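You operate a simulated robot arm through the tools that you are given. There is no shell and no other tool.

The job below is to be done with a simulated robot arm. You get a single attempt, and the scene is never put back.

TASK
Press the badge waiting in the badge maker onto the black puck and set it on the pink tray.
Fine: use the magnet cup; swing it out again before you lift the puck.

The check looks at the end state, three seconds after you hand in, the way a careful person would. Anything else that was tipped, shoved, dropped, spilled or broken makes it a failure.

THE ROBOT
A 6-joint arm with a fingered hand, fixed in place. Base frame: the origin is on the floor under the middle of its stand, x ahead of it, y to its left, z up; the work surface is at about z = 0.84. Units: m, rad, N and s.
With the tool pointing down near the work surface it reaches from about 0.34 to 0.74 m from the base axis. Its first joint turns from -2.007 to 2.007 rad. Payload 4 kg.
Tool frame: the origin (TCP) lies between the finger pads and is the grasp point; the fingertips stand 0.026 m ahead of it; z points along the fingers, y is the line along which they close. The gripper opens to 0.132 m; its body begins 0.073 m behind the TCP. The gripper is a hand of 4 fingers: y runs from the thumb to the fingers, the wrist lies at [0, 0, -0.239] in the tool frame, and closing takes about 1.5 s.
Orientation is that of the tool frame in the base frame, as a unit quaternion [x, y, z, w]. With the fingers straight down and closing along the base's y, the tool's x points along the base's -x, its y along +y and its z along -z.

THE INTERFACE
- The arm moves only by the tool play_rows. Its argument "rows" is a list of rows, each an object (a shift or turn left out is 0, a gripper value left out holds the last) with "translation": the shift along the tool's x, y, z in units of 100 mm (1.0 is 100 mm), a list of three; "turn": the turn, a rotation vector about the tool's x, y, z in units of 60 degrees (1.0 is 60 degrees), a list of three. In form: [{"translation": [x, y, z], "turn": [rx, ry, rz]}, ...]. A call has 1 to 20 rows; each row is the pose to reach, as a shift and turn from the pose commanded when the call began, along the tool's axes at that moment. "hand" is the finger opening in m, from 0 to 0.132, set as the call begins (left out, the last holds). A call with a number of a shift or a turn outside -1 to 1 is refused whole. A row lasts 0.2 s, in which the tool goes at most 0.05 m and 0.15 rad; a call with a longer step from one row to the next is refused whole, and so is a gripper value outside its range. A pose out of reach is approached as far as the arm can. The call stops where the force on the tool passes 40 N (or 10 N more than at its start, if that is more) or the arm is blocked; 0.2 s more then pass. The fingers move at their own pace (about 0.153 m/s each) and stop on an object; they squeeze with about 30 N. The grip force told is the motor's: it shows also when the fingers shut on nothing. Time passes only in rows, and 0.2 s behind the last, so rows that repeat a pose let the fingers close. The reply holds the time, the measured pose of the TCP, the force on the tool along the base axes, the opening and the grip force, in the units named above and with some noise, with the torque about the TCP (base axes, N m) and any sound that the robot's microphone picked up, and new pictures: "views" is both (left out), scene, wrist or none.
- Cameras (640 x 400 px; columns grow to the right, rows downward): "scene" is fixed at [0.2211, -0.5008, 1.5609]; the picture's right is [0.95, -0.30, 0.00], its down [-0.14, -0.44, -0.89] and it looks along [0.27, 0.85, -0.46] (base axes); focal length 362 px, centre (320, 200). "wrist" rides on the gripper at [0.068, 0.002, -0.097] in the tool frame; the picture's right is [-0.02, 1.00, 0.00], its down [-0.82, -0.02, -0.58] and it looks along [-0.58, -0.01, 0.82] (tool axes); focal length 270 px, centre (320, 200). There is no depth. A picture from a camera that has moved, and an enlarged one, comes with that camera's place and axes in the base frame and with its lens.
- slide_trunk(by): slides the trunk up (or, below 0, down) by that many m; the arm rides with it, the base frame stays. It gives what a move gives, with no picture.
- finger_targets(finger1, finger2, finger3, thumb_bend): sets how far each is bent, from 0 (flat) to 100 (curled in); at 30 the hand is open as for a grip, at 70 the pads meet at the TCP. One left out holds its place. A second passes; each finger stops where it meets its share of the squeeze, and holds until it gets a number again. A gripper value or a shape takes the hand back. It gives what a move gives, with no picture; readings hold the bend of each and the force on the fingers (four entries, about 0 where the hand has none), thumb and palm.
- hand_shape(shape): the hand has 4 fingers and takes this shape, open, in about a second: jaw (thumb against the fingers, like two jaws); tri (thumb and two fingers); tip (a fingertip pinch); poke (one finger out to press); point (the index stretched); flat (the hand flat); cup (the hand cupped); fist (a fist). The gripper value then closes the fingers along that shape, each until it touches; the sizes above hold for jaw. It gives what a move gives, with no picture.
- inspect(camera, box): a new picture of the part [left, top, right, bottom] of that camera's present view, enlarged. The clock stands still meanwhile.
- job_done(): hands the job in; it is judged then, once.

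Nothing tells you positions but the pictures and the camera data. Unless the task says otherwise, let go and move clear before handing in.

The tools are called after "Emit:" by a JSON object that holds its "method" and its "body". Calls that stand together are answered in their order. play_rows: Moves the arm, as the interface text tells. Its arguments: {"type":"object","properties":{"rows":{"type":"array","items":{"type":"object","properties":{"translation":{"type":"array","items":{"type":"number"}},"turn":{"type":"array","items":{"type":"number"}}}}},"hand":{"type":"number"},"views":{"type":"string","enum":["both","scene","wrist","none"]}},"required":["rows"]} The other tools are called the same way: slide_trunk (by) moves the trunk up or down; hand_shape (shape) gives the hand a shape; finger_targets (finger1, finger2, finger3, thumb_bend) moves the fingers one by one; inspect (camera, box) takes an enlarged picture of a part of a camera's view; job_done () hands the job in.

At the start:

```text
clock: 0.0
eef_pos: [0.2481, 0.3072, 1.3318]
tool_rot: [0.0, 1.0, 0.001, -0.001]
contact_force: [-0.1, 0.2, -0.1]
ft_torque: [-0.02, 0.02, 0.01]
gripper_width: 0.1322
gripper_force: 0.0
shape: jaw
bend: [30.0, 30.0, 30.0, 30.0]
finger forces: [0.0, 0.1, 0.0, 0.1, 0.0, 0.0]
trunk travel left (down, up): [-0.875, 0.115]
```

scene: 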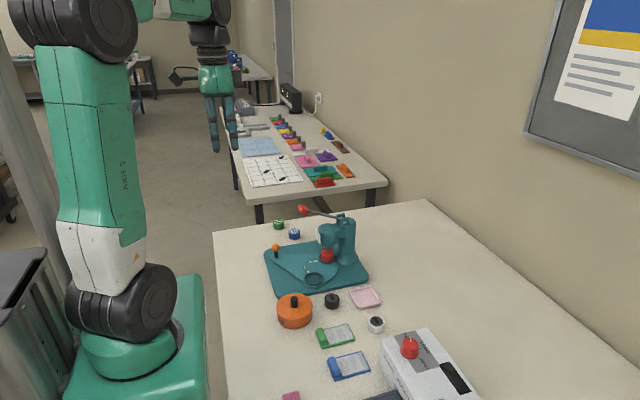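
wrist: 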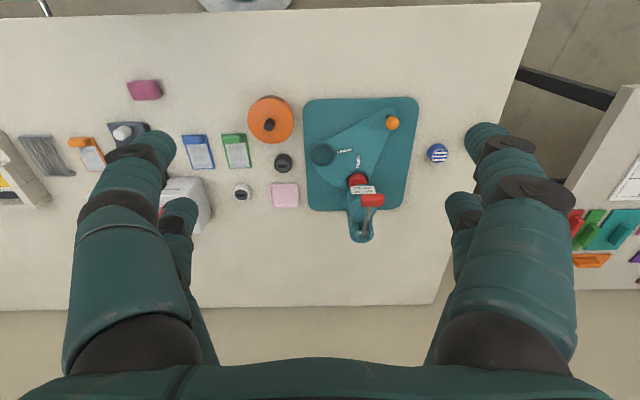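

I see a teal badge maker with a swing plate and a lever, a black puck, a white puck, an orange round thing, and a small pink tray on the table. I'll take enlarged pictures before I move.

Emit:
{"method": "inspect", "body": {"camera": "scene", "box": [240, 190, 400, 290]}}

Emit:
{"method": "inspect", "body": {"camera": "wrist", "box": [290, 80, 450, 260]}}

Emit:
{"method": "inspect", "body": {"camera": "scene", "box": [260, 270, 420, 370]}}

Emit:
{"method": "inspect", "body": {"camera": "wrist", "box": [170, 70, 330, 220]}}

```text
4.00 times, centred on (320, 240) of scene
camera zoom: at [0.2211, -0.5008, 1.5609], right [0.95, -0.3, 0.0], down [-0.14, -0.44, -0.89], along [0.27, 0.85, -0.46], focal length 1449 px, centre (320, 40)
```

zoom: 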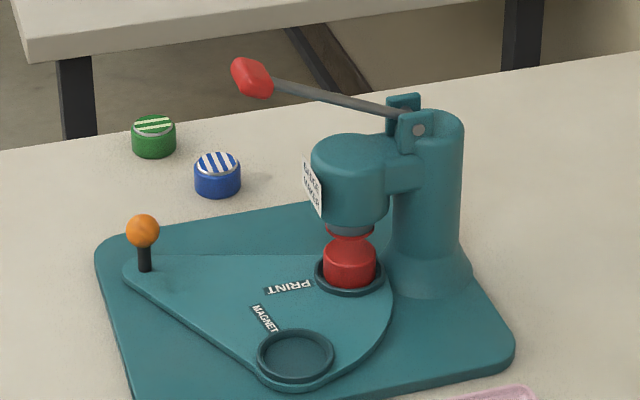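

```text
2.22 times, centred on (370, 170) of wrist
camera zoom: at [0.1808, 0.3072, 1.4277], right [0.02, 1.0, 0.0], down [0.82, -0.02, 0.58], along [0.58, -0.01, -0.82], focal length 601 px, centre (209, 267)
```

zoom: 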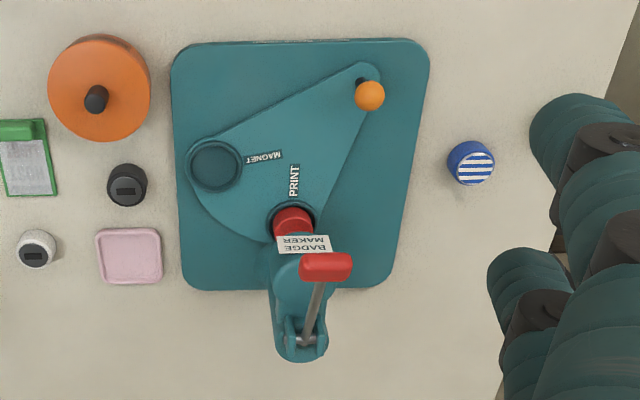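

```text
4.00 times, centred on (340, 320) of scene
camera zoom: at [0.2211, -0.5008, 1.5609], right [0.95, -0.3, 0.0], down [-0.14, -0.44, -0.89], along [0.27, 0.85, -0.46], focal length 1449 px, centre (240, -280)
```

zoom: 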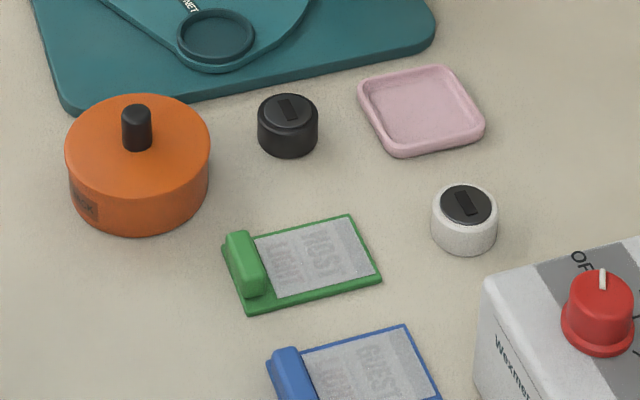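

```text
2.67 times, centred on (250, 145) of wrist
camera zoom: at [0.1808, 0.3072, 1.4277], right [0.02, 1.0, 0.0], down [0.82, -0.02, 0.58], along [0.58, -0.01, -0.82], focal length 721 px, centre (507, 347)
```

zoom: 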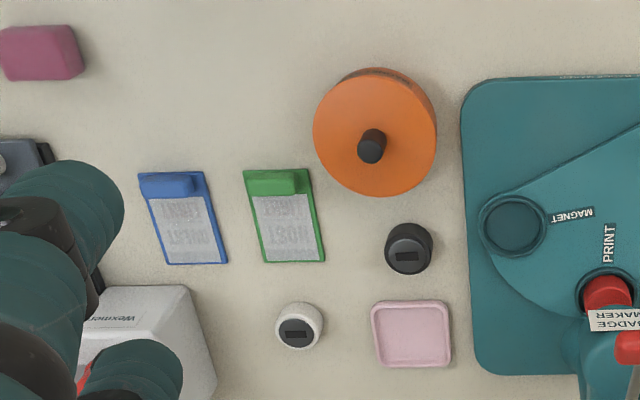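

The table layout is clear: swing plate with PRINT and MAGNET cups, press head with a red piece in the PRINT cup, black puck near the machine, and the pink tray to the right of it. I want to look at the hand and the press head more closely before choosing grips.

Emit:
{"method": "inspect", "body": {"camera": "scene", "box": [160, 40, 260, 160]}}

Emit:
{"method": "inspect", "body": {"camera": "scene", "box": [295, 205, 375, 295]}}

Emit:
{"method": "inspect", "body": {"camera": "wrist", "box": [300, 90, 420, 165]}}

```text
3.33 times, centred on (210, 100) of scene
camera zoom: at [0.2211, -0.5008, 1.5609], right [0.95, -0.3, 0.0], down [-0.14, -0.44, -0.89], along [0.27, 0.85, -0.46], focal length 1208 px, centre (687, 533)
```

zoom: 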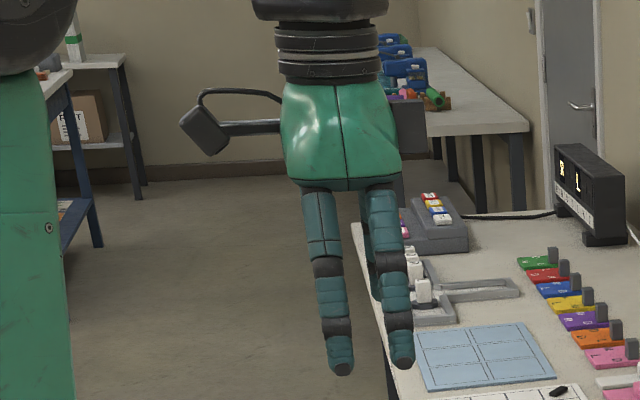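

```text
4.44 times, centred on (335, 250) of scene
camera zoom: at [0.2211, -0.5008, 1.5609], right [0.95, -0.3, 0.0], down [-0.14, -0.44, -0.89], along [0.27, 0.85, -0.46], focal length 1610 px, centre (253, -22)
```

zoom: 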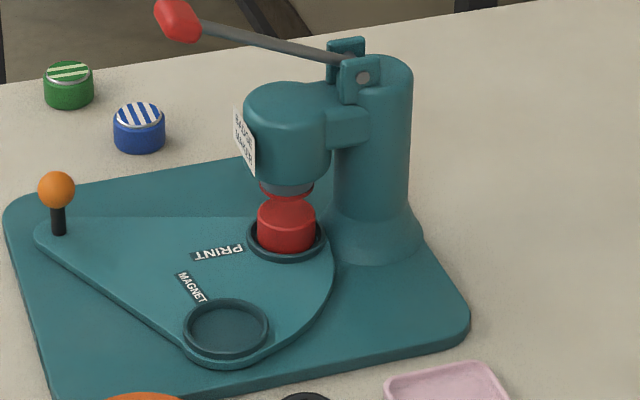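

```text
5.33 times, centred on (360, 128) of wrist
camera zoom: at [0.1808, 0.3072, 1.4277], right [0.02, 1.0, 0.0], down [0.82, -0.02, 0.58], along [0.58, -0.01, -0.82], focal length 1442 px, centre (107, 587)
```

zoom: 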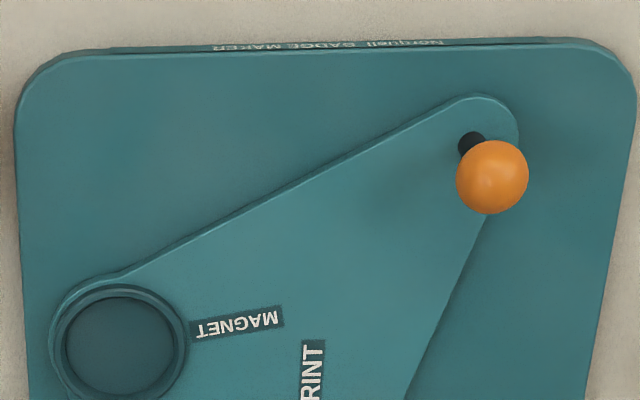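

The labels on the plate point to a pivot roughly between the cups and the knob, so the orange knob looks like a handle for swinging. I'll zoom hard on the space under the press head and on the plate to learn what the red piece is.

Emit:
{"method": "inspect", "body": {"camera": "scene", "box": [312, 238, 344, 264]}}

Emit:
{"method": "inspect", "body": {"camera": "wrist", "box": [335, 140, 385, 215]}}

Emit:
{"method": "inspect", "body": {"camera": "scene", "box": [320, 285, 345, 312]}}

Emit:
{"method": "inspect", "body": {"camera": "scene", "box": [265, 210, 310, 245]}}

```text
15.38 times, centred on (328, 251) of scene
camera zoom: at [0.2211, -0.5008, 1.5609], right [0.95, -0.3, 0.0], down [-0.14, -0.44, -0.89], along [0.27, 0.85, -0.46], focal length 5573 px, centre (197, -585)
```

zoom: 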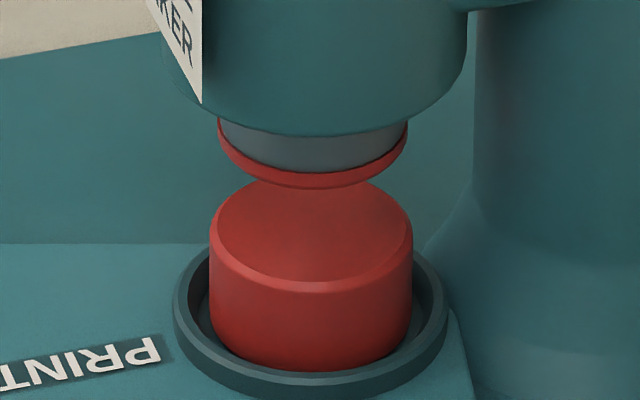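

```text
5.33 times, centred on (360, 178) of wrist
camera zoom: at [0.1808, 0.3072, 1.4277], right [0.02, 1.0, 0.0], down [0.82, -0.02, 0.58], along [0.58, -0.01, -0.82], focal length 1442 px, centre (107, 320)
```

zoom: 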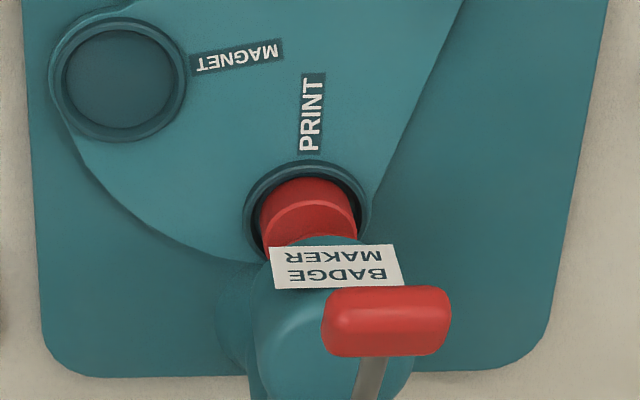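

```text
14.81 times, centred on (332, 298) of scene
camera zoom: at [0.2211, -0.5008, 1.5609], right [0.95, -0.3, 0.0], down [-0.14, -0.44, -0.89], along [0.27, 0.85, -0.46], focal length 5366 px, centre (135, -1259)
```

zoom: 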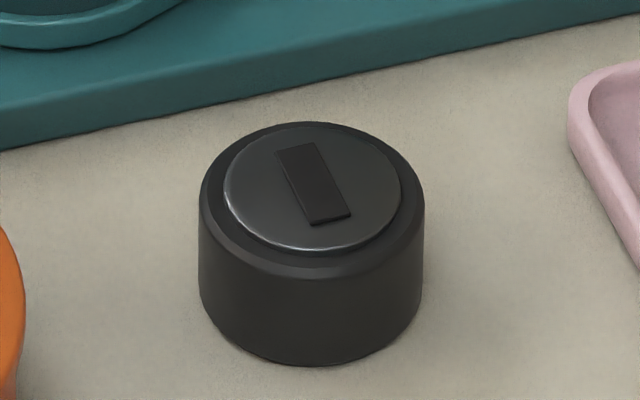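

```text
11.43 times, centred on (288, 228) of scene
camera zoom: at [0.2211, -0.5008, 1.5609], right [0.95, -0.3, 0.0], down [-0.14, -0.44, -0.89], along [0.27, 0.85, -0.46], focal length 4140 px, centre (691, -114)
```

zoom: 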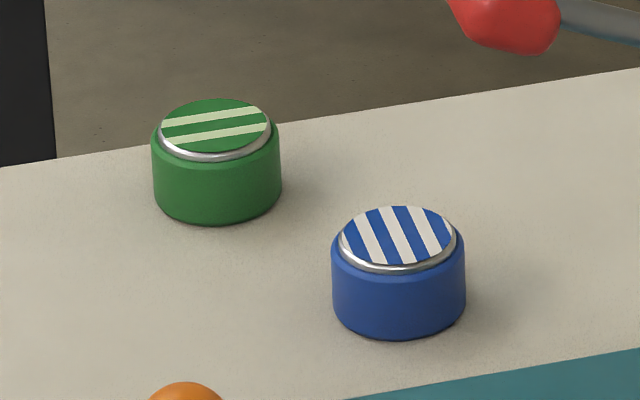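

The red badge rim is already on the press head's die, and the plain red puck is just what's left in the PRINT cup. So the black puck goes in the MAGNET cup, is swung under, pressed once and swung out. I'll test how the hand closes while it's still high in the air.

Emit:
{"method": "play_rows", "body": {"rows": [{"translation": [0, 0, 0]}, {"translation": [0, 0, 0]}, {"translation": [0, 0, 0]}, {"translation": [0, 0, 0]}, {"translation": [0, 0, 0]}], "hand": 0.042, "views": "wrist"}}

Emit:
{"method": "inspect", "body": {"camera": "scene", "box": [190, 60, 260, 160]}}

```text
clock: 1.2
eef_pos: [0.2484, 0.305, 1.3316]
tool_rot: [0.001, 1.0, 0.0, -0.001]
contact_force: [0.3, -0.2, 0.5]
ft_torque: [0.0, 0.01, -0.03]
gripper_width: 0.0423
gripper_force: 0.0
shape: jaw
bend: [73.0, 73.0, 73.0, 70.0]
finger forces: [0.0, 0.1, 0.1, 0.0, 0.0, 0.1]
trunk travel left (down, up): [-0.875, 0.115]
camera wrist: at [0.1808, 0.3072, 1.4277], right [0.02, 1.0, 0.0], down [0.82, -0.02, 0.58], along [0.58, -0.01, -0.82], focal length 270 px, centre (320, 200)
```

wrist: 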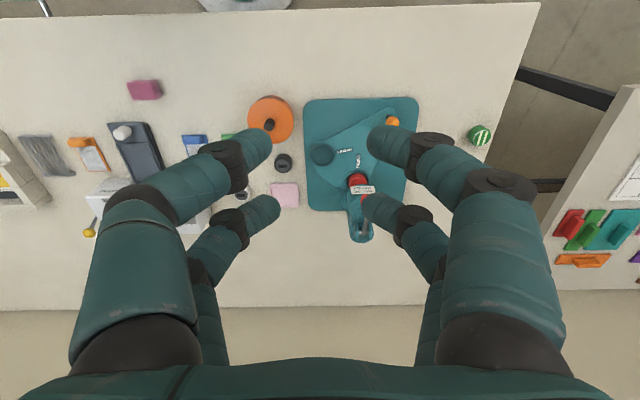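

```text
4.00 times, centred on (225, 110) of scene
camera zoom: at [0.2211, -0.5008, 1.5609], right [0.95, -0.3, 0.0], down [-0.14, -0.44, -0.89], along [0.27, 0.85, -0.46], focal length 1449 px, centre (700, 560)
```

zoom: 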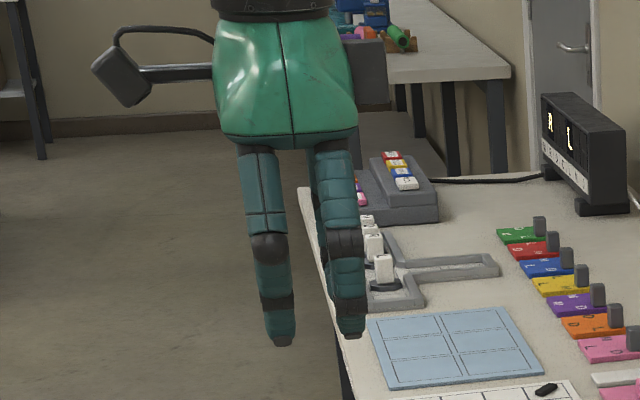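

The hand closes as two pairs of fingers, about 40 mm apart, so it can hug a 42 mm puck with four contacts. I'll open it a little, turn it a quarter so the camera is on the right-hand side (to clear the press), and come down over the black puck at about (0.476, 0.216).

Emit:
{"method": "play_rows", "body": {"rows": [{"translation": [-0.16, -0.15, 0.16], "turn": [0, 0, -0.125]}, {"translation": [-0.33, -0.3, 0.33], "turn": [0, 0, -0.25]}, {"translation": [-0.5, -0.45, 0.5], "turn": [0, 0, -0.375]}, {"translation": [-0.66, -0.6, 0.66], "turn": [0, 0, -0.5]}, {"translation": [-0.83, -0.75, 0.83], "turn": [0, 0, -0.625]}, {"translation": [-1.0, -0.9, 1.0], "turn": [0, 0, -0.75]}], "hand": 0.06, "views": "none"}}

Emit:
{"method": "play_rows", "body": {"rows": [{"turn": [0, 0, -0.125]}, {"turn": [0, 0, -0.25]}, {"turn": [0, 0, -0.375]}, {"turn": [0, 0, -0.5]}, {"turn": [0, 0, -0.625]}, {"turn": [0, 0, -0.75]}, {"turn": [0, 0, -0.75]}], "views": "both"}}

```text
clock: 2.6
eef_pos: [0.3498, 0.2154, 1.2332]
tool_rot: [-0.383, 0.924, 0.0, 0.0]
contact_force: [0.7, -0.3, -0.1]
ft_torque: [0.0, -0.02, 0.01]
gripper_width: 0.0594
gripper_force: 0.0
shape: jaw
bend: [73.0, 73.0, 73.0, 70.0]
finger forces: [0.0, 0.0, 0.0, 0.0, 0.1, 0.0]
trunk travel left (down, up): [-0.875, 0.115]
```

```text
clock: 4.2
eef_pos: [0.3477, 0.2165, 1.2318]
tool_rot: [0.708, -0.706, 0.0, 0.0]
contact_force: [0.0, -0.3, 0.1]
ft_torque: [-0.01, 0.0, -0.01]
gripper_width: 0.0598
gripper_force: 0.0
shape: jaw
bend: [73.0, 73.0, 73.0, 70.0]
finger forces: [0.0, 0.0, 0.0, 0.0, 0.1, 0.0]
trunk travel left (down, up): [-0.875, 0.115]
camera wrist: at [0.3478, 0.1478, 1.3278], right [-1.0, 0.02, 0.0], down [0.02, 0.82, 0.58], along [0.01, 0.58, -0.82], focal length 270 px, centre (320, 200)
```

scene: 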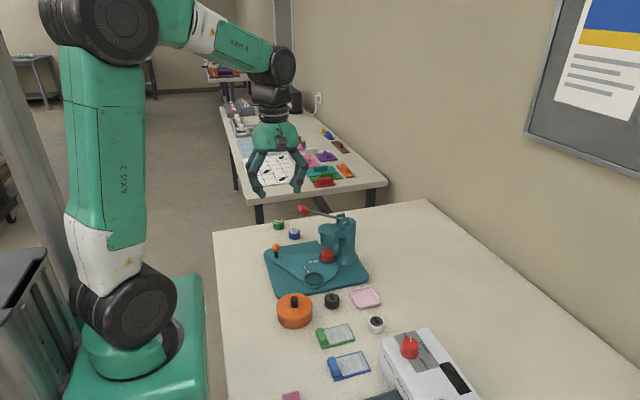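
wrist: 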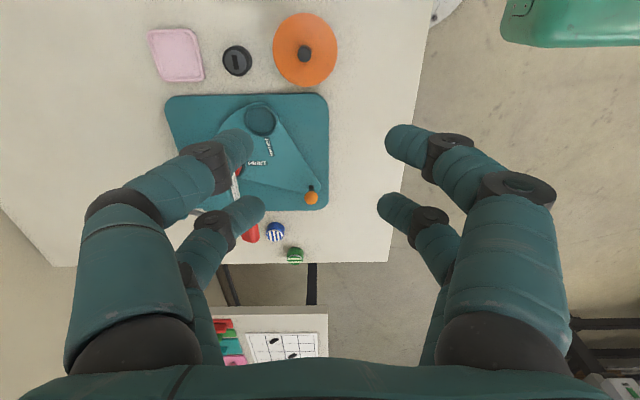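

The quarter turn worked. I'll look at the hand from the side to see how the fingertips sit relative to the TCP.

Emit:
{"method": "inspect", "body": {"camera": "scene", "box": [235, 75, 335, 205]}}

Emit:
{"method": "inspect", "body": {"camera": "wrist", "box": [140, 0, 350, 220]}}

```text
3.08 times, centred on (285, 140) of scene
camera zoom: at [0.2211, -0.5008, 1.5609], right [0.95, -0.3, 0.0], down [-0.14, -0.44, -0.89], along [0.27, 0.85, -0.46], focal length 1115 px, centre (428, 385)
```

zoom: 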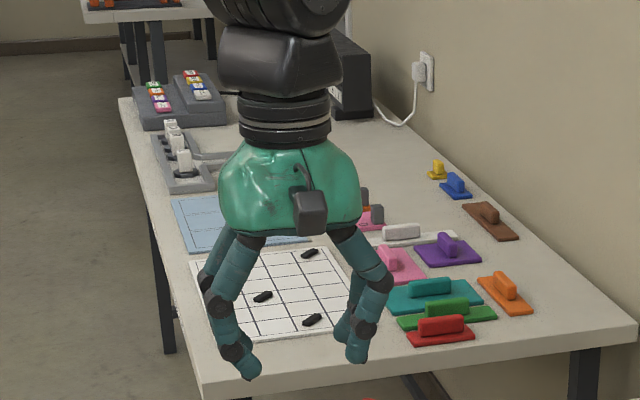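

```text
1.82 times, centred on (245, 110) of wrist
camera zoom: at [0.3478, 0.1478, 1.3278], right [-1.0, 0.02, 0.0], down [0.02, 0.82, 0.58], along [0.01, 0.58, -0.82], focal length 491 px, centre (456, 364)
```

zoom: 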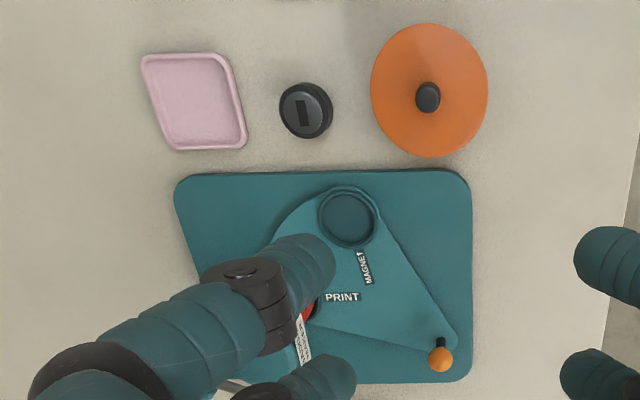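

The finger geometry is suitable. Now I'll move across and down to hover over the black puck, with fingertips still well above everything.

Emit:
{"method": "play_rows", "body": {"rows": [{"translation": [0, -0.25, 0.25]}, {"translation": [0, -0.5, 0.5]}, {"translation": [0, -0.75, 0.75]}, {"translation": [0, -1.0, 1.0]}], "hand": 0.07, "views": "none"}}

Emit:
{"method": "play_rows", "body": {"rows": [{"translation": [0, -0.1, 0.25]}, {"translation": [0, -0.2, 0.5]}, {"translation": [0, -0.26, 0.75]}, {"translation": [0, -0.26, 1.0]}, {"translation": [0, -0.26, 1.0]}], "views": "both"}}

```text
clock: 5.2
eef_pos: [0.4494, 0.2143, 1.1313]
tool_rot: [-0.707, 0.708, 0.0, 0.0]
contact_force: [0.0, -0.8, 0.0]
ft_torque: [0.0, 0.02, -0.03]
gripper_width: 0.0693
gripper_force: 0.0
shape: jaw
bend: [72.0, 72.0, 72.0, 70.0]
finger forces: [0.1, 0.1, 0.1, 0.0, 0.0, 0.0]
trunk travel left (down, up): [-0.875, 0.115]
```

```text
clock: 6.4
eef_pos: [0.4733, 0.2166, 1.0325]
tool_rot: [-0.707, 0.707, 0.001, 0.0]
contact_force: [0.0, -0.2, 0.5]
ft_torque: [-0.02, 0.02, 0.02]
gripper_width: 0.0694
gripper_force: 0.1
shape: jaw
bend: [72.0, 72.0, 72.0, 70.0]
finger forces: [0.0, 0.0, 0.1, 0.1, 0.0, 0.0]
trunk travel left (down, up): [-0.875, 0.115]
camera wrist: at [0.4734, 0.1469, 1.1276], right [-1.0, 0.02, 0.0], down [0.02, 0.82, 0.58], along [0.01, 0.58, -0.82], focal length 270 px, centre (320, 200)
```

scene: 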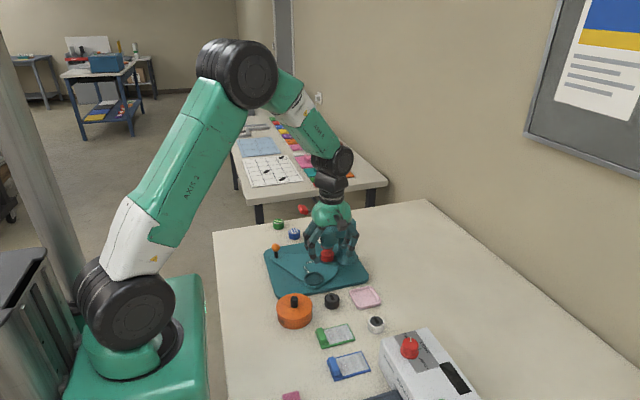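
wrist: 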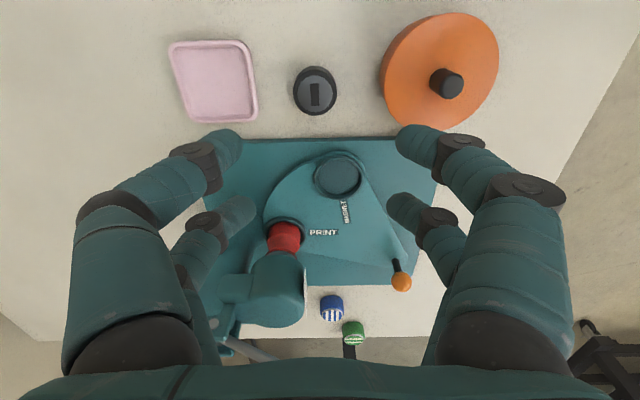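

The puck, cup, plate and knob are all in view of the wrist camera. I'll zoom in for accurate positions.

Emit:
{"method": "inspect", "body": {"camera": "wrist", "box": [280, 50, 360, 130]}}

Emit:
{"method": "inspect", "body": {"camera": "wrist", "box": [260, 140, 420, 240]}}

Emit:
{"method": "inspect", "body": {"camera": "wrist", "box": [150, 25, 270, 130]}}

Emit:
{"method": "inspect", "body": {"camera": "scene", "box": [270, 200, 390, 320]}}

```text
5.00 times, centred on (320, 90) of wrist
camera zoom: at [0.4734, 0.1469, 1.1276], right [-1.0, 0.02, 0.0], down [0.02, 0.82, 0.58], along [0.01, 0.58, -0.82], focal length 1351 px, centre (320, 750)
```

zoom: 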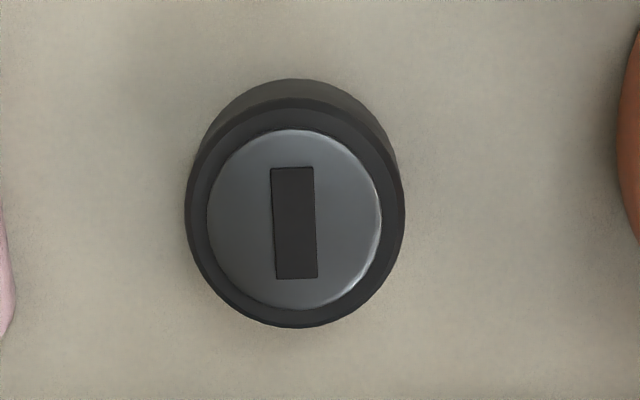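

```text
4.00 times, centred on (340, 190) of wrist
camera zoom: at [0.4734, 0.1469, 1.1276], right [-1.0, 0.02, 0.0], down [0.02, 0.82, 0.58], along [0.01, 0.58, -0.82], focal length 1081 px, centre (240, 240)
```

zoom: 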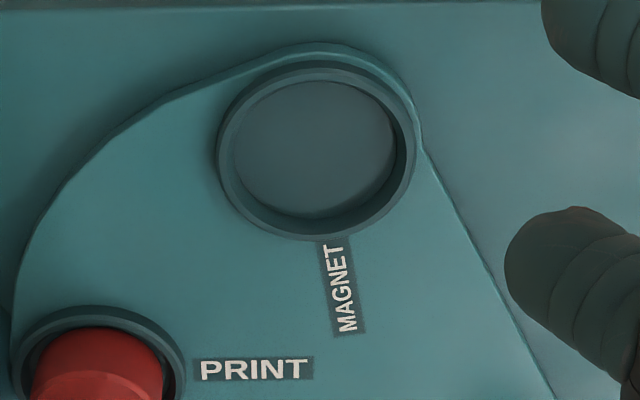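

```text
3.81 times, centred on (210, 78) of wrist
camera zoom: at [0.4734, 0.1469, 1.1276], right [-1.0, 0.02, 0.0], down [0.02, 0.82, 0.58], along [0.01, 0.58, -0.82], focal length 1030 px, centre (739, 667)
```

zoom: 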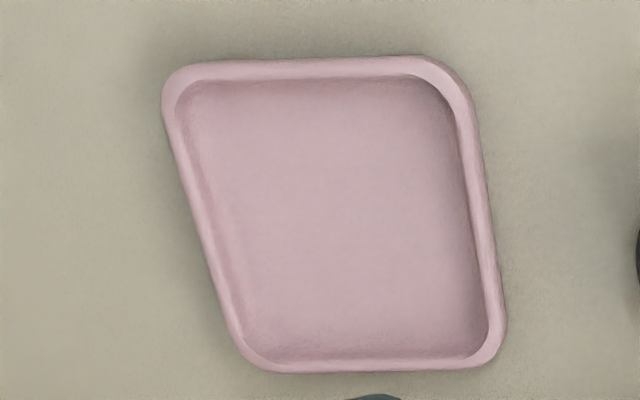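

```text
3.33 times, centred on (330, 260) of scene
camera zoom: at [0.2211, -0.5008, 1.5609], right [0.95, -0.3, 0.0], down [-0.14, -0.44, -0.89], along [0.27, 0.85, -0.46], focal length 1208 px, centre (287, 0)
```

zoom: 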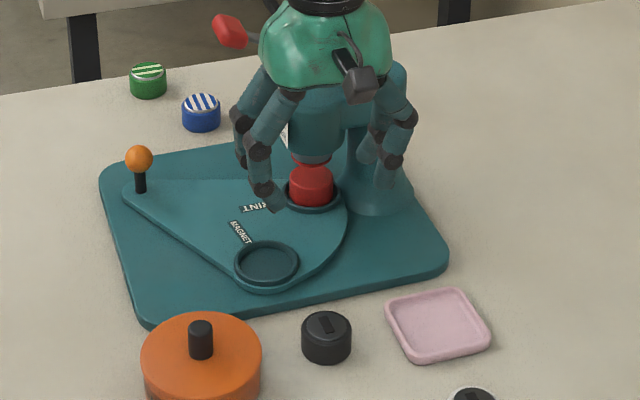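

From this closer view I put the black puck at about (0.479, 0.212), the MAGNET cup at about (0.455, 0.306) and the canister's rim at x = 0.42. To keep the finger knuckles away from the canister I'll turn back 45°, centre on the puck and drop to about z = 0.95.

Emit:
{"method": "play_rows", "body": {"rows": [{"translation": [0.03, -0.035, 0.13], "turn": [0, 0, 0.125]}, {"translation": [0.03, -0.035, 0.27], "turn": [0, 0, 0.25]}, {"translation": [0.03, -0.035, 0.4], "turn": [0, 0, 0.375]}, {"translation": [0.03, -0.035, 0.53], "turn": [0, 0, 0.5]}, {"translation": [0.03, -0.035, 0.67], "turn": [0, 0, 0.625]}, {"translation": [0.03, -0.035, 0.8], "turn": [0, 0, 0.75]}, {"translation": [0.03, -0.035, 0.8], "turn": [0, 0, 0.75]}], "hand": 0.06, "views": "both"}}

Emit:
{"method": "inspect", "body": {"camera": "scene", "box": [270, 200, 410, 340]}}

```text
clock: 8.0
eef_pos: [0.476, 0.2144, 0.9537]
tool_rot: [-0.381, 0.924, 0.0, 0.0]
contact_force: [-0.4, -0.1, 0.1]
ft_torque: [-0.02, 0.04, 0.01]
gripper_width: 0.0609
gripper_force: 0.0
shape: jaw
bend: [73.0, 73.0, 73.0, 70.0]
finger forces: [0.0, 0.0, 0.0, 0.0, 0.0, 0.0]
trunk travel left (down, up): [-0.875, 0.115]
camera wrist: at [0.4281, 0.1663, 1.0487], right [-0.69, 0.73, 0.0], down [0.59, 0.56, 0.58], along [0.42, 0.4, -0.82], focal length 270 px, centre (320, 200)
```

scene: 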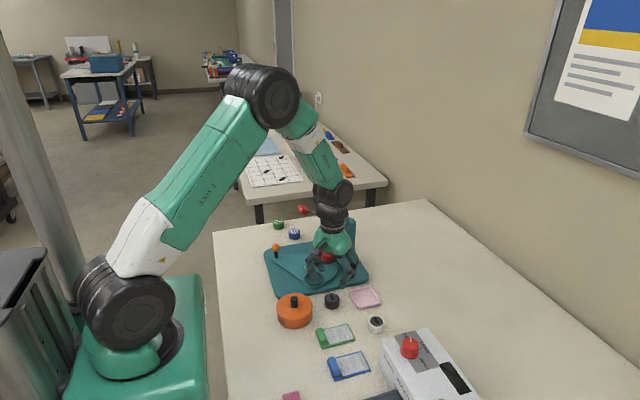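
wrist: 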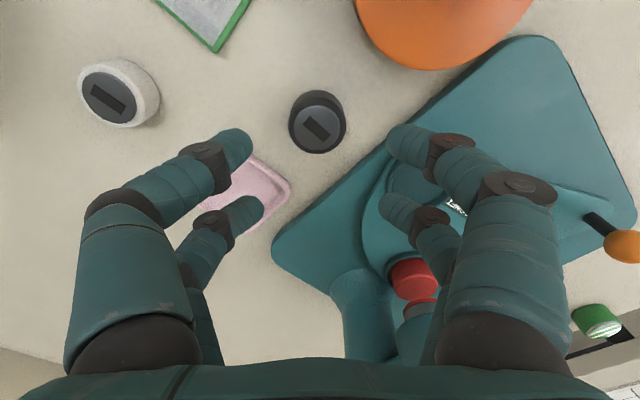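

```text
2.86 times, centred on (340, 270) of scene
camera zoom: at [0.2211, -0.5008, 1.5609], right [0.95, -0.3, 0.0], down [-0.14, -0.44, -0.89], along [0.27, 0.85, -0.46], focal length 1035 px, centre (263, 0)
```

zoom: 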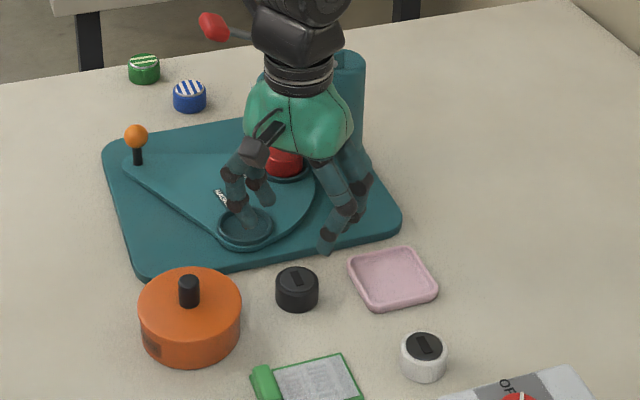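

The puck now sits nearly centred between the finger pairs. I'll zoom once more for the last few millimetres.

Emit:
{"method": "inspect", "body": {"camera": "wrist", "box": [270, 80, 370, 170]}}

Emit:
{"method": "inspect", "body": {"camera": "scene", "box": [300, 240, 370, 310]}}

```text
4.44 times, centred on (320, 125) of wrist
camera zoom: at [0.4281, 0.1663, 1.0487], right [-0.69, 0.73, 0.0], down [0.59, 0.56, 0.58], along [0.42, 0.4, -0.82], focal length 1201 px, centre (320, 533)
```

zoom: 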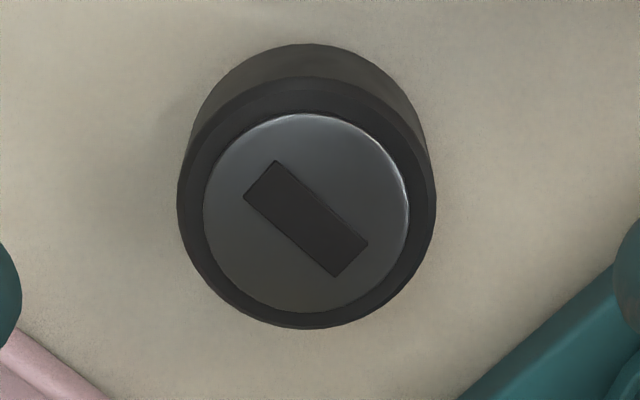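

```text
5.71 times, centred on (335, 275) of scene
camera zoom: at [0.2211, -0.5008, 1.5609], right [0.95, -0.3, 0.0], down [-0.14, -0.44, -0.89], along [0.27, 0.85, -0.46], focal length 2070 px, centre (234, -229)
```

zoom: 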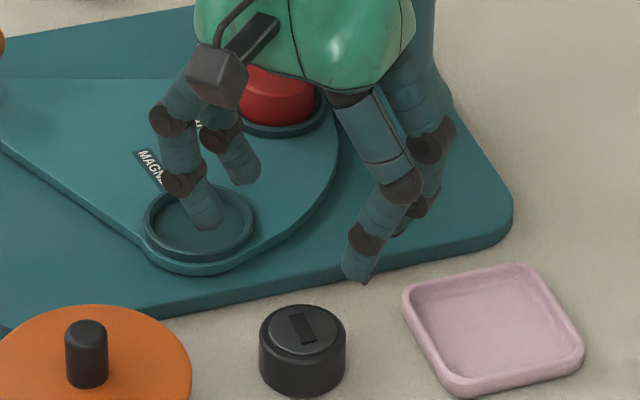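

The puck is within 2 mm of the grip centre. I'll shift that last bit and go down so the fingertips end about 8 mm above the table, which leaves room for the cup rim later.

Emit:
{"method": "play_rows", "body": {"rows": [{"translation": [0, -0.015, 0.2]}, {"translation": [0, -0.015, 0.4]}, {"translation": [0, -0.015, 0.55]}, {"translation": [0, -0.015, 0.66]}, {"translation": [0, -0.015, 0.72]}, {"translation": [0, -0.015, 0.76]}, {"translation": [0, -0.015, 0.76]}], "views": "both"}}

Emit:
{"method": "inspect", "body": {"camera": "scene", "box": [280, 250, 400, 330]}}

Emit:
{"method": "inspect", "body": {"camera": "wrist", "box": [220, 70, 420, 220]}}

```text
clock: 9.6
eef_pos: [0.4788, 0.2118, 0.8763]
tool_rot: [-0.382, 0.924, 0.001, 0.0]
contact_force: [0.4, 0.4, 0.4]
ft_torque: [0.0, 0.02, 0.01]
gripper_width: 0.0607
gripper_force: 0.0
shape: jaw
bend: [73.0, 73.0, 73.0, 70.0]
finger forces: [0.1, 0.0, 0.1, 0.0, 0.0, 0.0]
trunk travel left (down, up): [-0.875, 0.115]
camera wrist: at [0.43, 0.1642, 0.9716], right [-0.69, 0.72, 0.0], down [0.59, 0.56, 0.58], along [0.42, 0.4, -0.82], focal length 270 px, centre (320, 200)
```

scene: 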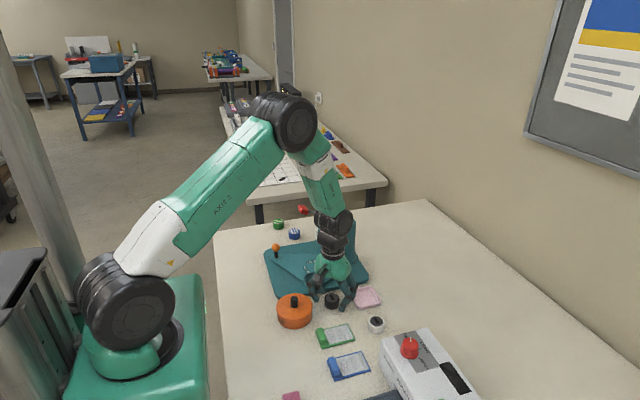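
wrist: 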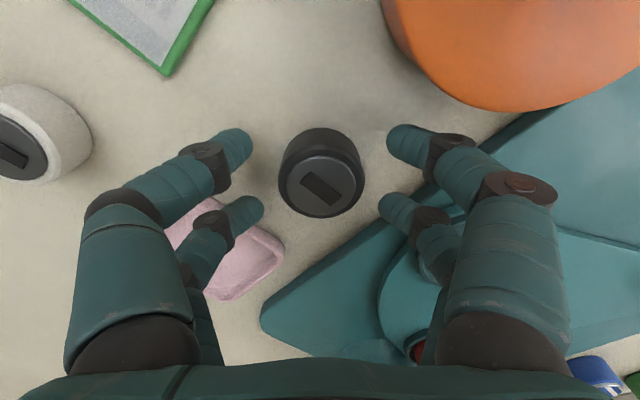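

```text
5.00 times, centred on (340, 290) of scene
camera zoom: at [0.2211, -0.5008, 1.5609], right [0.95, -0.3, 0.0], down [-0.14, -0.44, -0.89], along [0.27, 0.85, -0.46], focal length 1811 px, centre (220, -250)
```

zoom: 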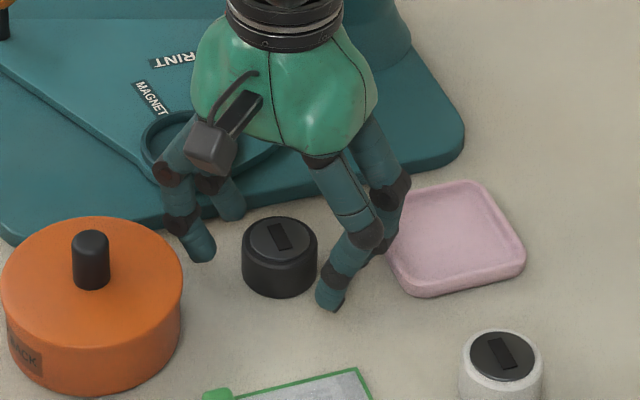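

```text
2.67 times, centred on (320, 145) of wrist
camera zoom: at [0.43, 0.1642, 0.9716], right [-0.69, 0.72, 0.0], down [0.59, 0.56, 0.58], along [0.42, 0.4, -0.82], focal length 721 px, centre (320, 347)
```

zoom: 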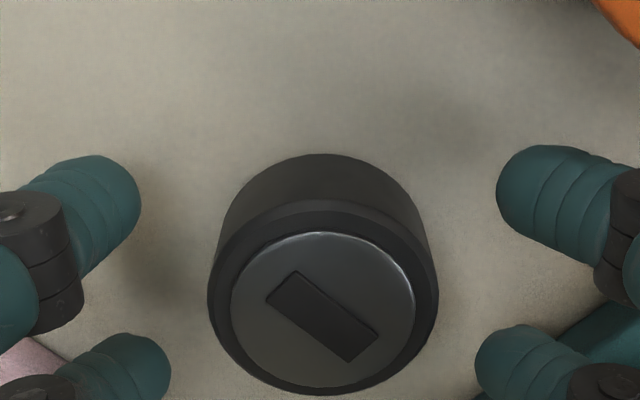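

The puck is centred among the four fingers. I'll close on it now.

Emit:
{"method": "play_rows", "body": {"rows": [{"translation": [0, 0, 0]}, {"translation": [0, 0, 0]}, {"translation": [0, 0, 0]}, {"translation": [0, 0, 0]}, {"translation": [0, 0, 0]}, {"translation": [0, 0, 0]}, {"translation": [0, 0, 0]}], "hand": 0.0, "views": "wrist"}}

Emit:
{"method": "inspect", "body": {"camera": "scene", "box": [290, 250, 380, 320]}}

```text
clock: 11.2
eef_pos: [0.477, 0.2117, 0.8761]
tool_rot: [-0.383, 0.924, 0.0, 0.0]
contact_force: [-0.6, 0.2, -0.5]
ft_torque: [0.0, 0.0, 0.02]
gripper_width: 0.0184
gripper_force: 30.0
shape: jaw
bend: [73.0, 73.0, 73.0, 70.0]
finger forces: [27.5, 30.0, 24.8, 0.1, 24.0, 0.0]
trunk travel left (down, up): [-0.875, 0.115]
camera wrist: at [0.43, 0.1642, 0.9716], right [-0.69, 0.72, 0.0], down [0.59, 0.56, 0.58], along [0.42, 0.4, -0.82], focal length 270 px, centre (320, 200)
```

wrist: 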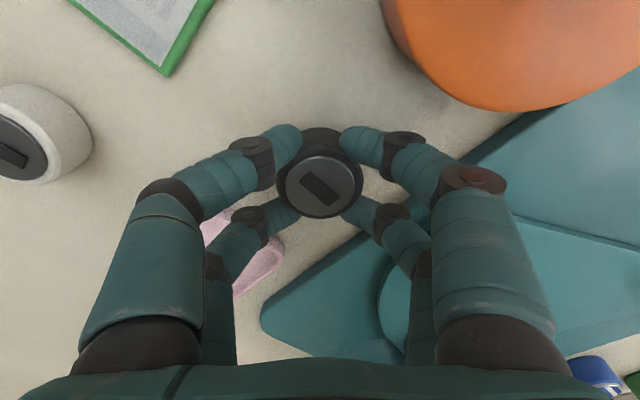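

```text
5.71 times, centred on (335, 285) of scene
camera zoom: at [0.2211, -0.5008, 1.5609], right [0.95, -0.3, 0.0], down [-0.14, -0.44, -0.89], along [0.27, 0.85, -0.46], focal length 2070 px, centre (234, -286)
```

zoom: 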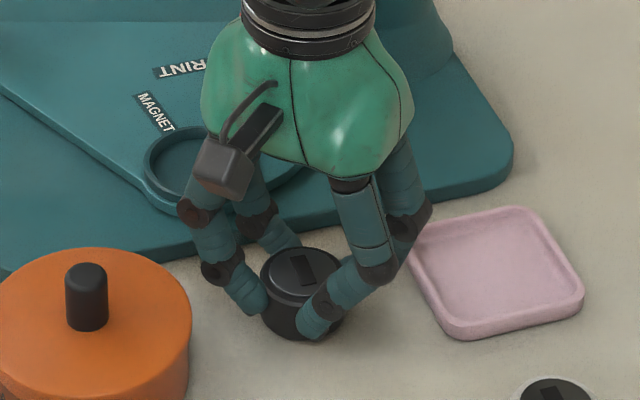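

All four fingers hold the puck with an even force. I'll lift it straight up.

Emit:
{"method": "play_rows", "body": {"rows": [{"translation": [0, 0, -0.1]}, {"translation": [0, 0, -0.25]}, {"translation": [0, 0, -0.4]}, {"translation": [0, 0, -0.6]}, {"translation": [0, 0, -0.8]}, {"translation": [0, 0, -0.8]}], "views": "both"}}

Emit:
{"method": "inspect", "body": {"camera": "scene", "box": [260, 200, 390, 300]}}

```text
clock: 12.6
eef_pos: [0.4805, 0.2135, 0.9568]
tool_rot: [-0.382, 0.924, 0.0, -0.001]
contact_force: [-1.1, -0.3, 0.0]
ft_torque: [-0.02, -0.04, 0.01]
gripper_width: 0.0183
gripper_force: 29.7
shape: jaw
bend: [73.0, 73.0, 73.0, 70.0]
finger forces: [28.4, 30.9, 25.7, 0.1, 24.7, 0.0]
trunk travel left (down, up): [-0.875, 0.115]
camera wrist: at [0.4307, 0.165, 1.0525], right [-0.69, 0.72, 0.0], down [0.59, 0.56, 0.58], along [0.42, 0.4, -0.82], focal length 270 px, centre (320, 200)
```

scene: 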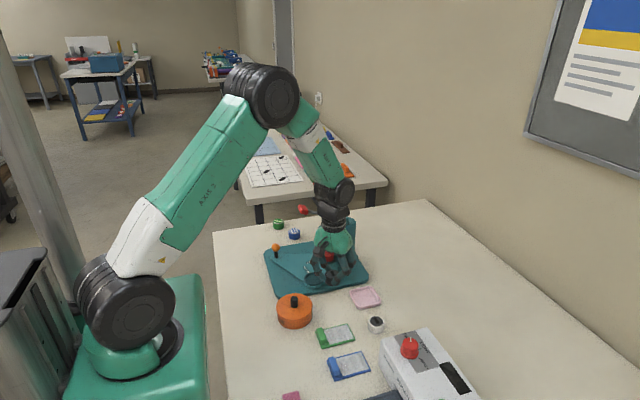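
wrist: 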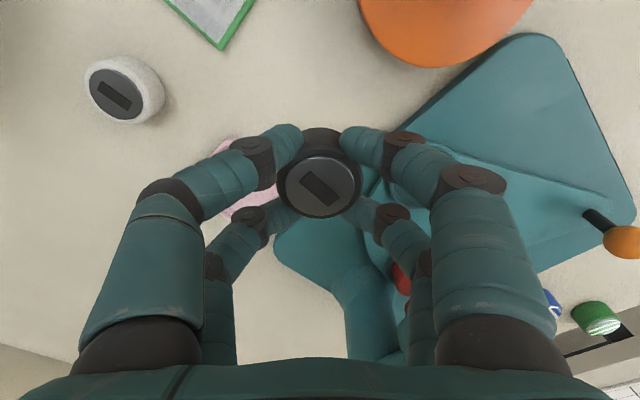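

```text
4.00 times, centred on (325, 250) of scene
camera zoom: at [0.2211, -0.5008, 1.5609], right [0.95, -0.3, 0.0], down [-0.14, -0.44, -0.89], along [0.27, 0.85, -0.46], focal length 1449 px, centre (300, 0)
```

zoom: 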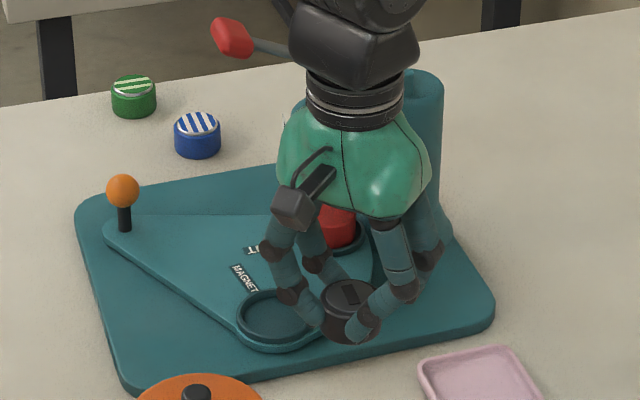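

The puck is held and lifted. I'll turn back to the press-safe orientation here, where there's room, before moving over to the cup.

Emit:
{"method": "play_rows", "body": {"rows": [{"turn": [0, 0, -0.125]}, {"turn": [0, 0, -0.25]}, {"turn": [0, 0, -0.375]}, {"turn": [0, 0, -0.5]}, {"turn": [0, 0, -0.625]}, {"turn": [0, 0, -0.75]}, {"turn": [0, 0, -0.75]}], "views": "wrist"}}

Emit:
{"method": "inspect", "body": {"camera": "wrist", "box": [240, 110, 440, 260]}}

Emit:
{"method": "inspect", "body": {"camera": "scene", "box": [280, 190, 390, 300]}}

```text
clock: 14.2
eef_pos: [0.4783, 0.212, 0.9562]
tool_rot: [0.708, -0.706, 0.0, 0.0]
contact_force: [0.4, -0.7, 0.2]
ft_torque: [-0.02, 0.0, 0.01]
gripper_width: 0.0181
gripper_force: 29.9
shape: jaw
bend: [73.0, 73.0, 73.0, 70.0]
finger forces: [28.1, 31.3, 26.0, 0.0, 24.7, 0.0]
trunk travel left (down, up): [-0.875, 0.115]
camera wrist: at [0.4784, 0.143, 1.0518], right [-1.0, 0.02, 0.0], down [0.02, 0.82, 0.58], along [0.01, 0.58, -0.82], focal length 270 px, centre (320, 200)
```

wrist: 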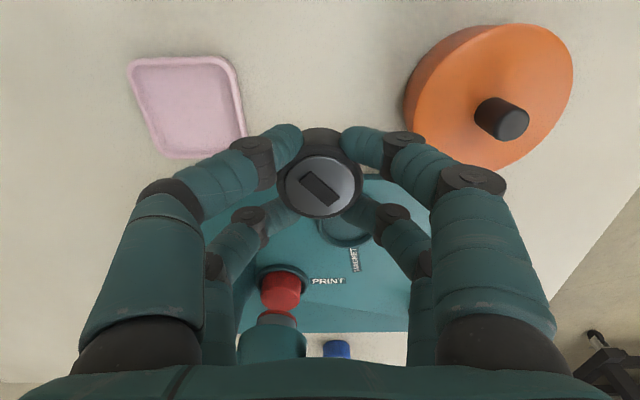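

```text
2.67 times, centred on (340, 185) of wrist
camera zoom: at [0.4784, 0.143, 1.0518], right [-1.0, 0.02, 0.0], down [0.02, 0.82, 0.58], along [0.01, 0.58, -0.82], focal length 721 px, centre (267, 240)
```

zoom: 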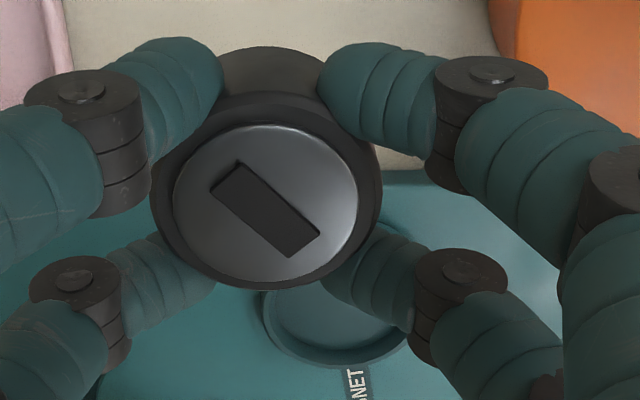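

```text
3.64 times, centred on (335, 245) of scene
camera zoom: at [0.2211, -0.5008, 1.5609], right [0.95, -0.3, 0.0], down [-0.14, -0.44, -0.89], along [0.27, 0.85, -0.46], focal length 1317 px, centre (266, 36)
```

zoom: 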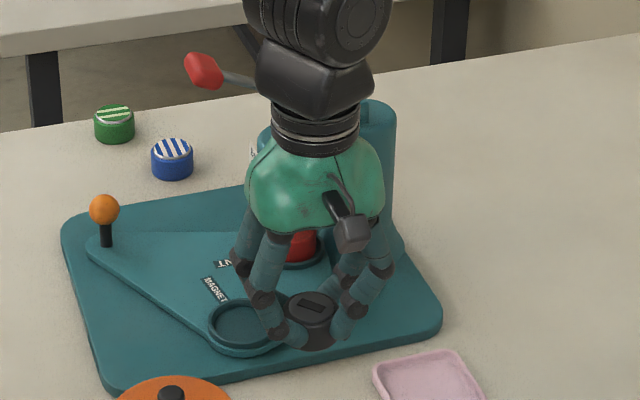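

The puck is centred at the TCP, and three camera views agree that the MAGNET cup is at about (0.455, 0.306) with its rim at z ≈ 0.861. I'll move across at this height and check before lowering.

Emit:
{"method": "play_rows", "body": {"rows": [{"translation": [-0.2, 0.07, 0]}, {"translation": [-0.4, 0.14, 0]}, {"translation": [-0.6, 0.19, 0]}, {"translation": [-0.78, 0.23, 0]}, {"translation": [-0.88, 0.25, 0]}, {"translation": [-0.94, 0.25, 0]}, {"translation": [-0.94, 0.25, 0]}], "views": "both"}}

Emit:
{"method": "inspect", "body": {"camera": "scene", "box": [270, 190, 380, 300]}}

Emit:
{"method": "inspect", "body": {"camera": "wrist", "box": [240, 110, 440, 260]}}

```text
clock: 15.8
eef_pos: [0.4536, 0.3067, 0.9558]
tool_rot: [-0.707, 0.707, 0.0, 0.0]
contact_force: [-0.4, 0.3, 0.2]
ft_torque: [0.0, 0.01, 0.02]
gripper_width: 0.018
gripper_force: 30.4
shape: jaw
bend: [73.0, 73.0, 73.0, 70.0]
finger forces: [28.1, 31.4, 26.3, 0.1, 24.9, 0.0]
trunk travel left (down, up): [-0.875, 0.115]
camera wrist: at [0.4531, 0.2382, 1.0512], right [-1.0, 0.02, 0.0], down [0.02, 0.82, 0.58], along [0.01, 0.58, -0.82], focal length 270 px, centre (320, 200)
```

scene: 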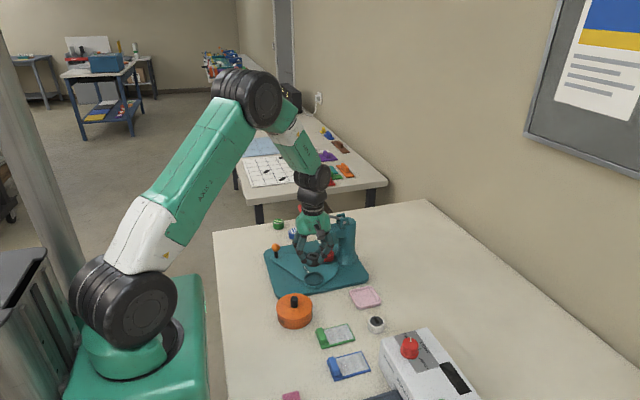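
wrist: 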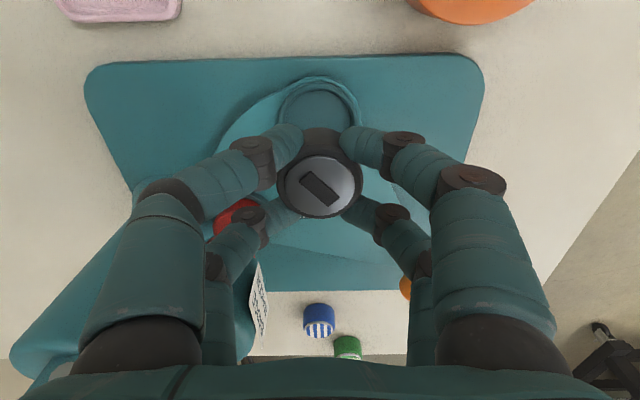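

```text
3.64 times, centred on (325, 245) of scene
camera zoom: at [0.2211, -0.5008, 1.5609], right [0.95, -0.3, 0.0], down [-0.14, -0.44, -0.89], along [0.27, 0.85, -0.46], focal length 1317 px, centre (302, 36)
```

zoom: 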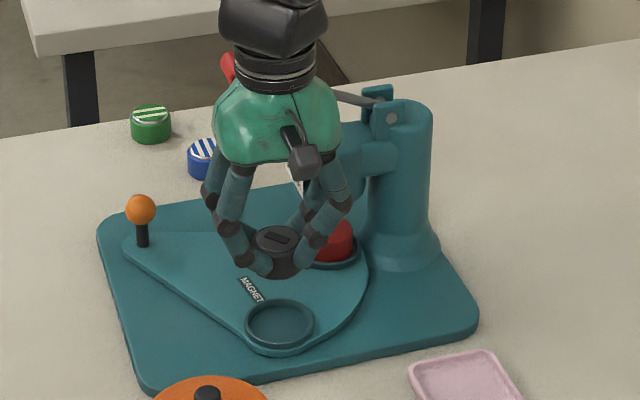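

```text
2.67 times, centred on (340, 185) of wrist
camera zoom: at [0.4531, 0.2382, 1.0512], right [-1.0, 0.02, 0.0], down [0.02, 0.82, 0.58], along [0.01, 0.58, -0.82], focal length 721 px, centre (267, 240)
```

zoom: 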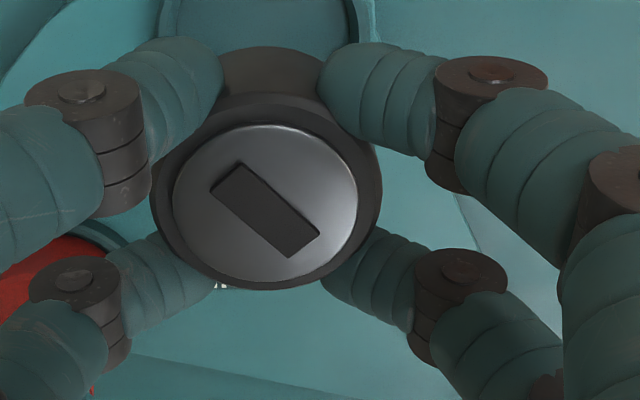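

The puck is above the cup area. I'll zoom on the visible part of the cup rim to confirm the alignment.

Emit:
{"method": "inspect", "body": {"camera": "wrist", "box": [260, 60, 380, 140]}}

Emit:
{"method": "inspect", "body": {"camera": "scene", "box": [300, 245, 350, 295]}}

```text
5.00 times, centred on (320, 100) of wrist
camera zoom: at [0.4531, 0.2382, 1.0512], right [-1.0, 0.02, 0.0], down [0.02, 0.82, 0.58], along [0.01, 0.58, -0.82], focal length 1351 px, centre (320, 700)
```

zoom: 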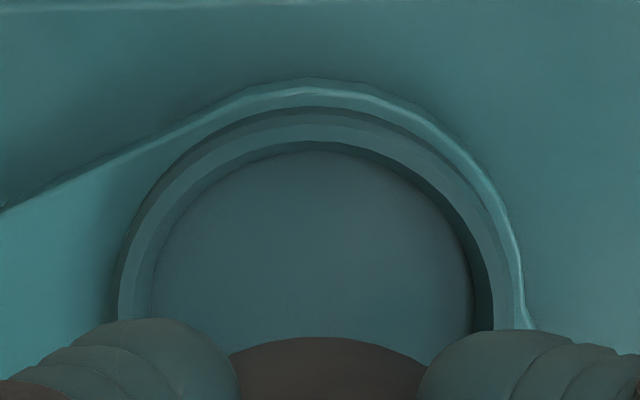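

```text
8.00 times, centred on (325, 270) of scene
camera zoom: at [0.2211, -0.5008, 1.5609], right [0.95, -0.3, 0.0], down [-0.14, -0.44, -0.89], along [0.27, 0.85, -0.46], focal length 2898 px, centre (280, -360)
```

zoom: 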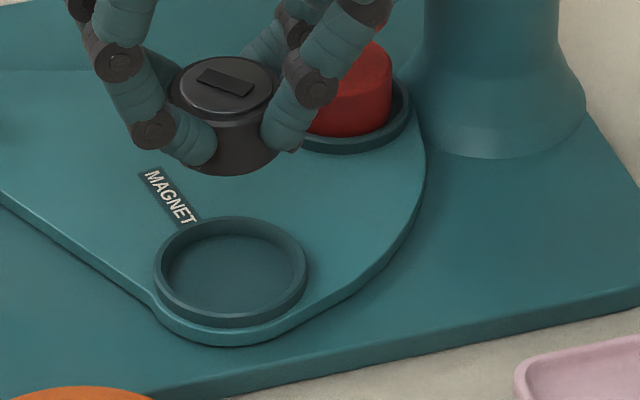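

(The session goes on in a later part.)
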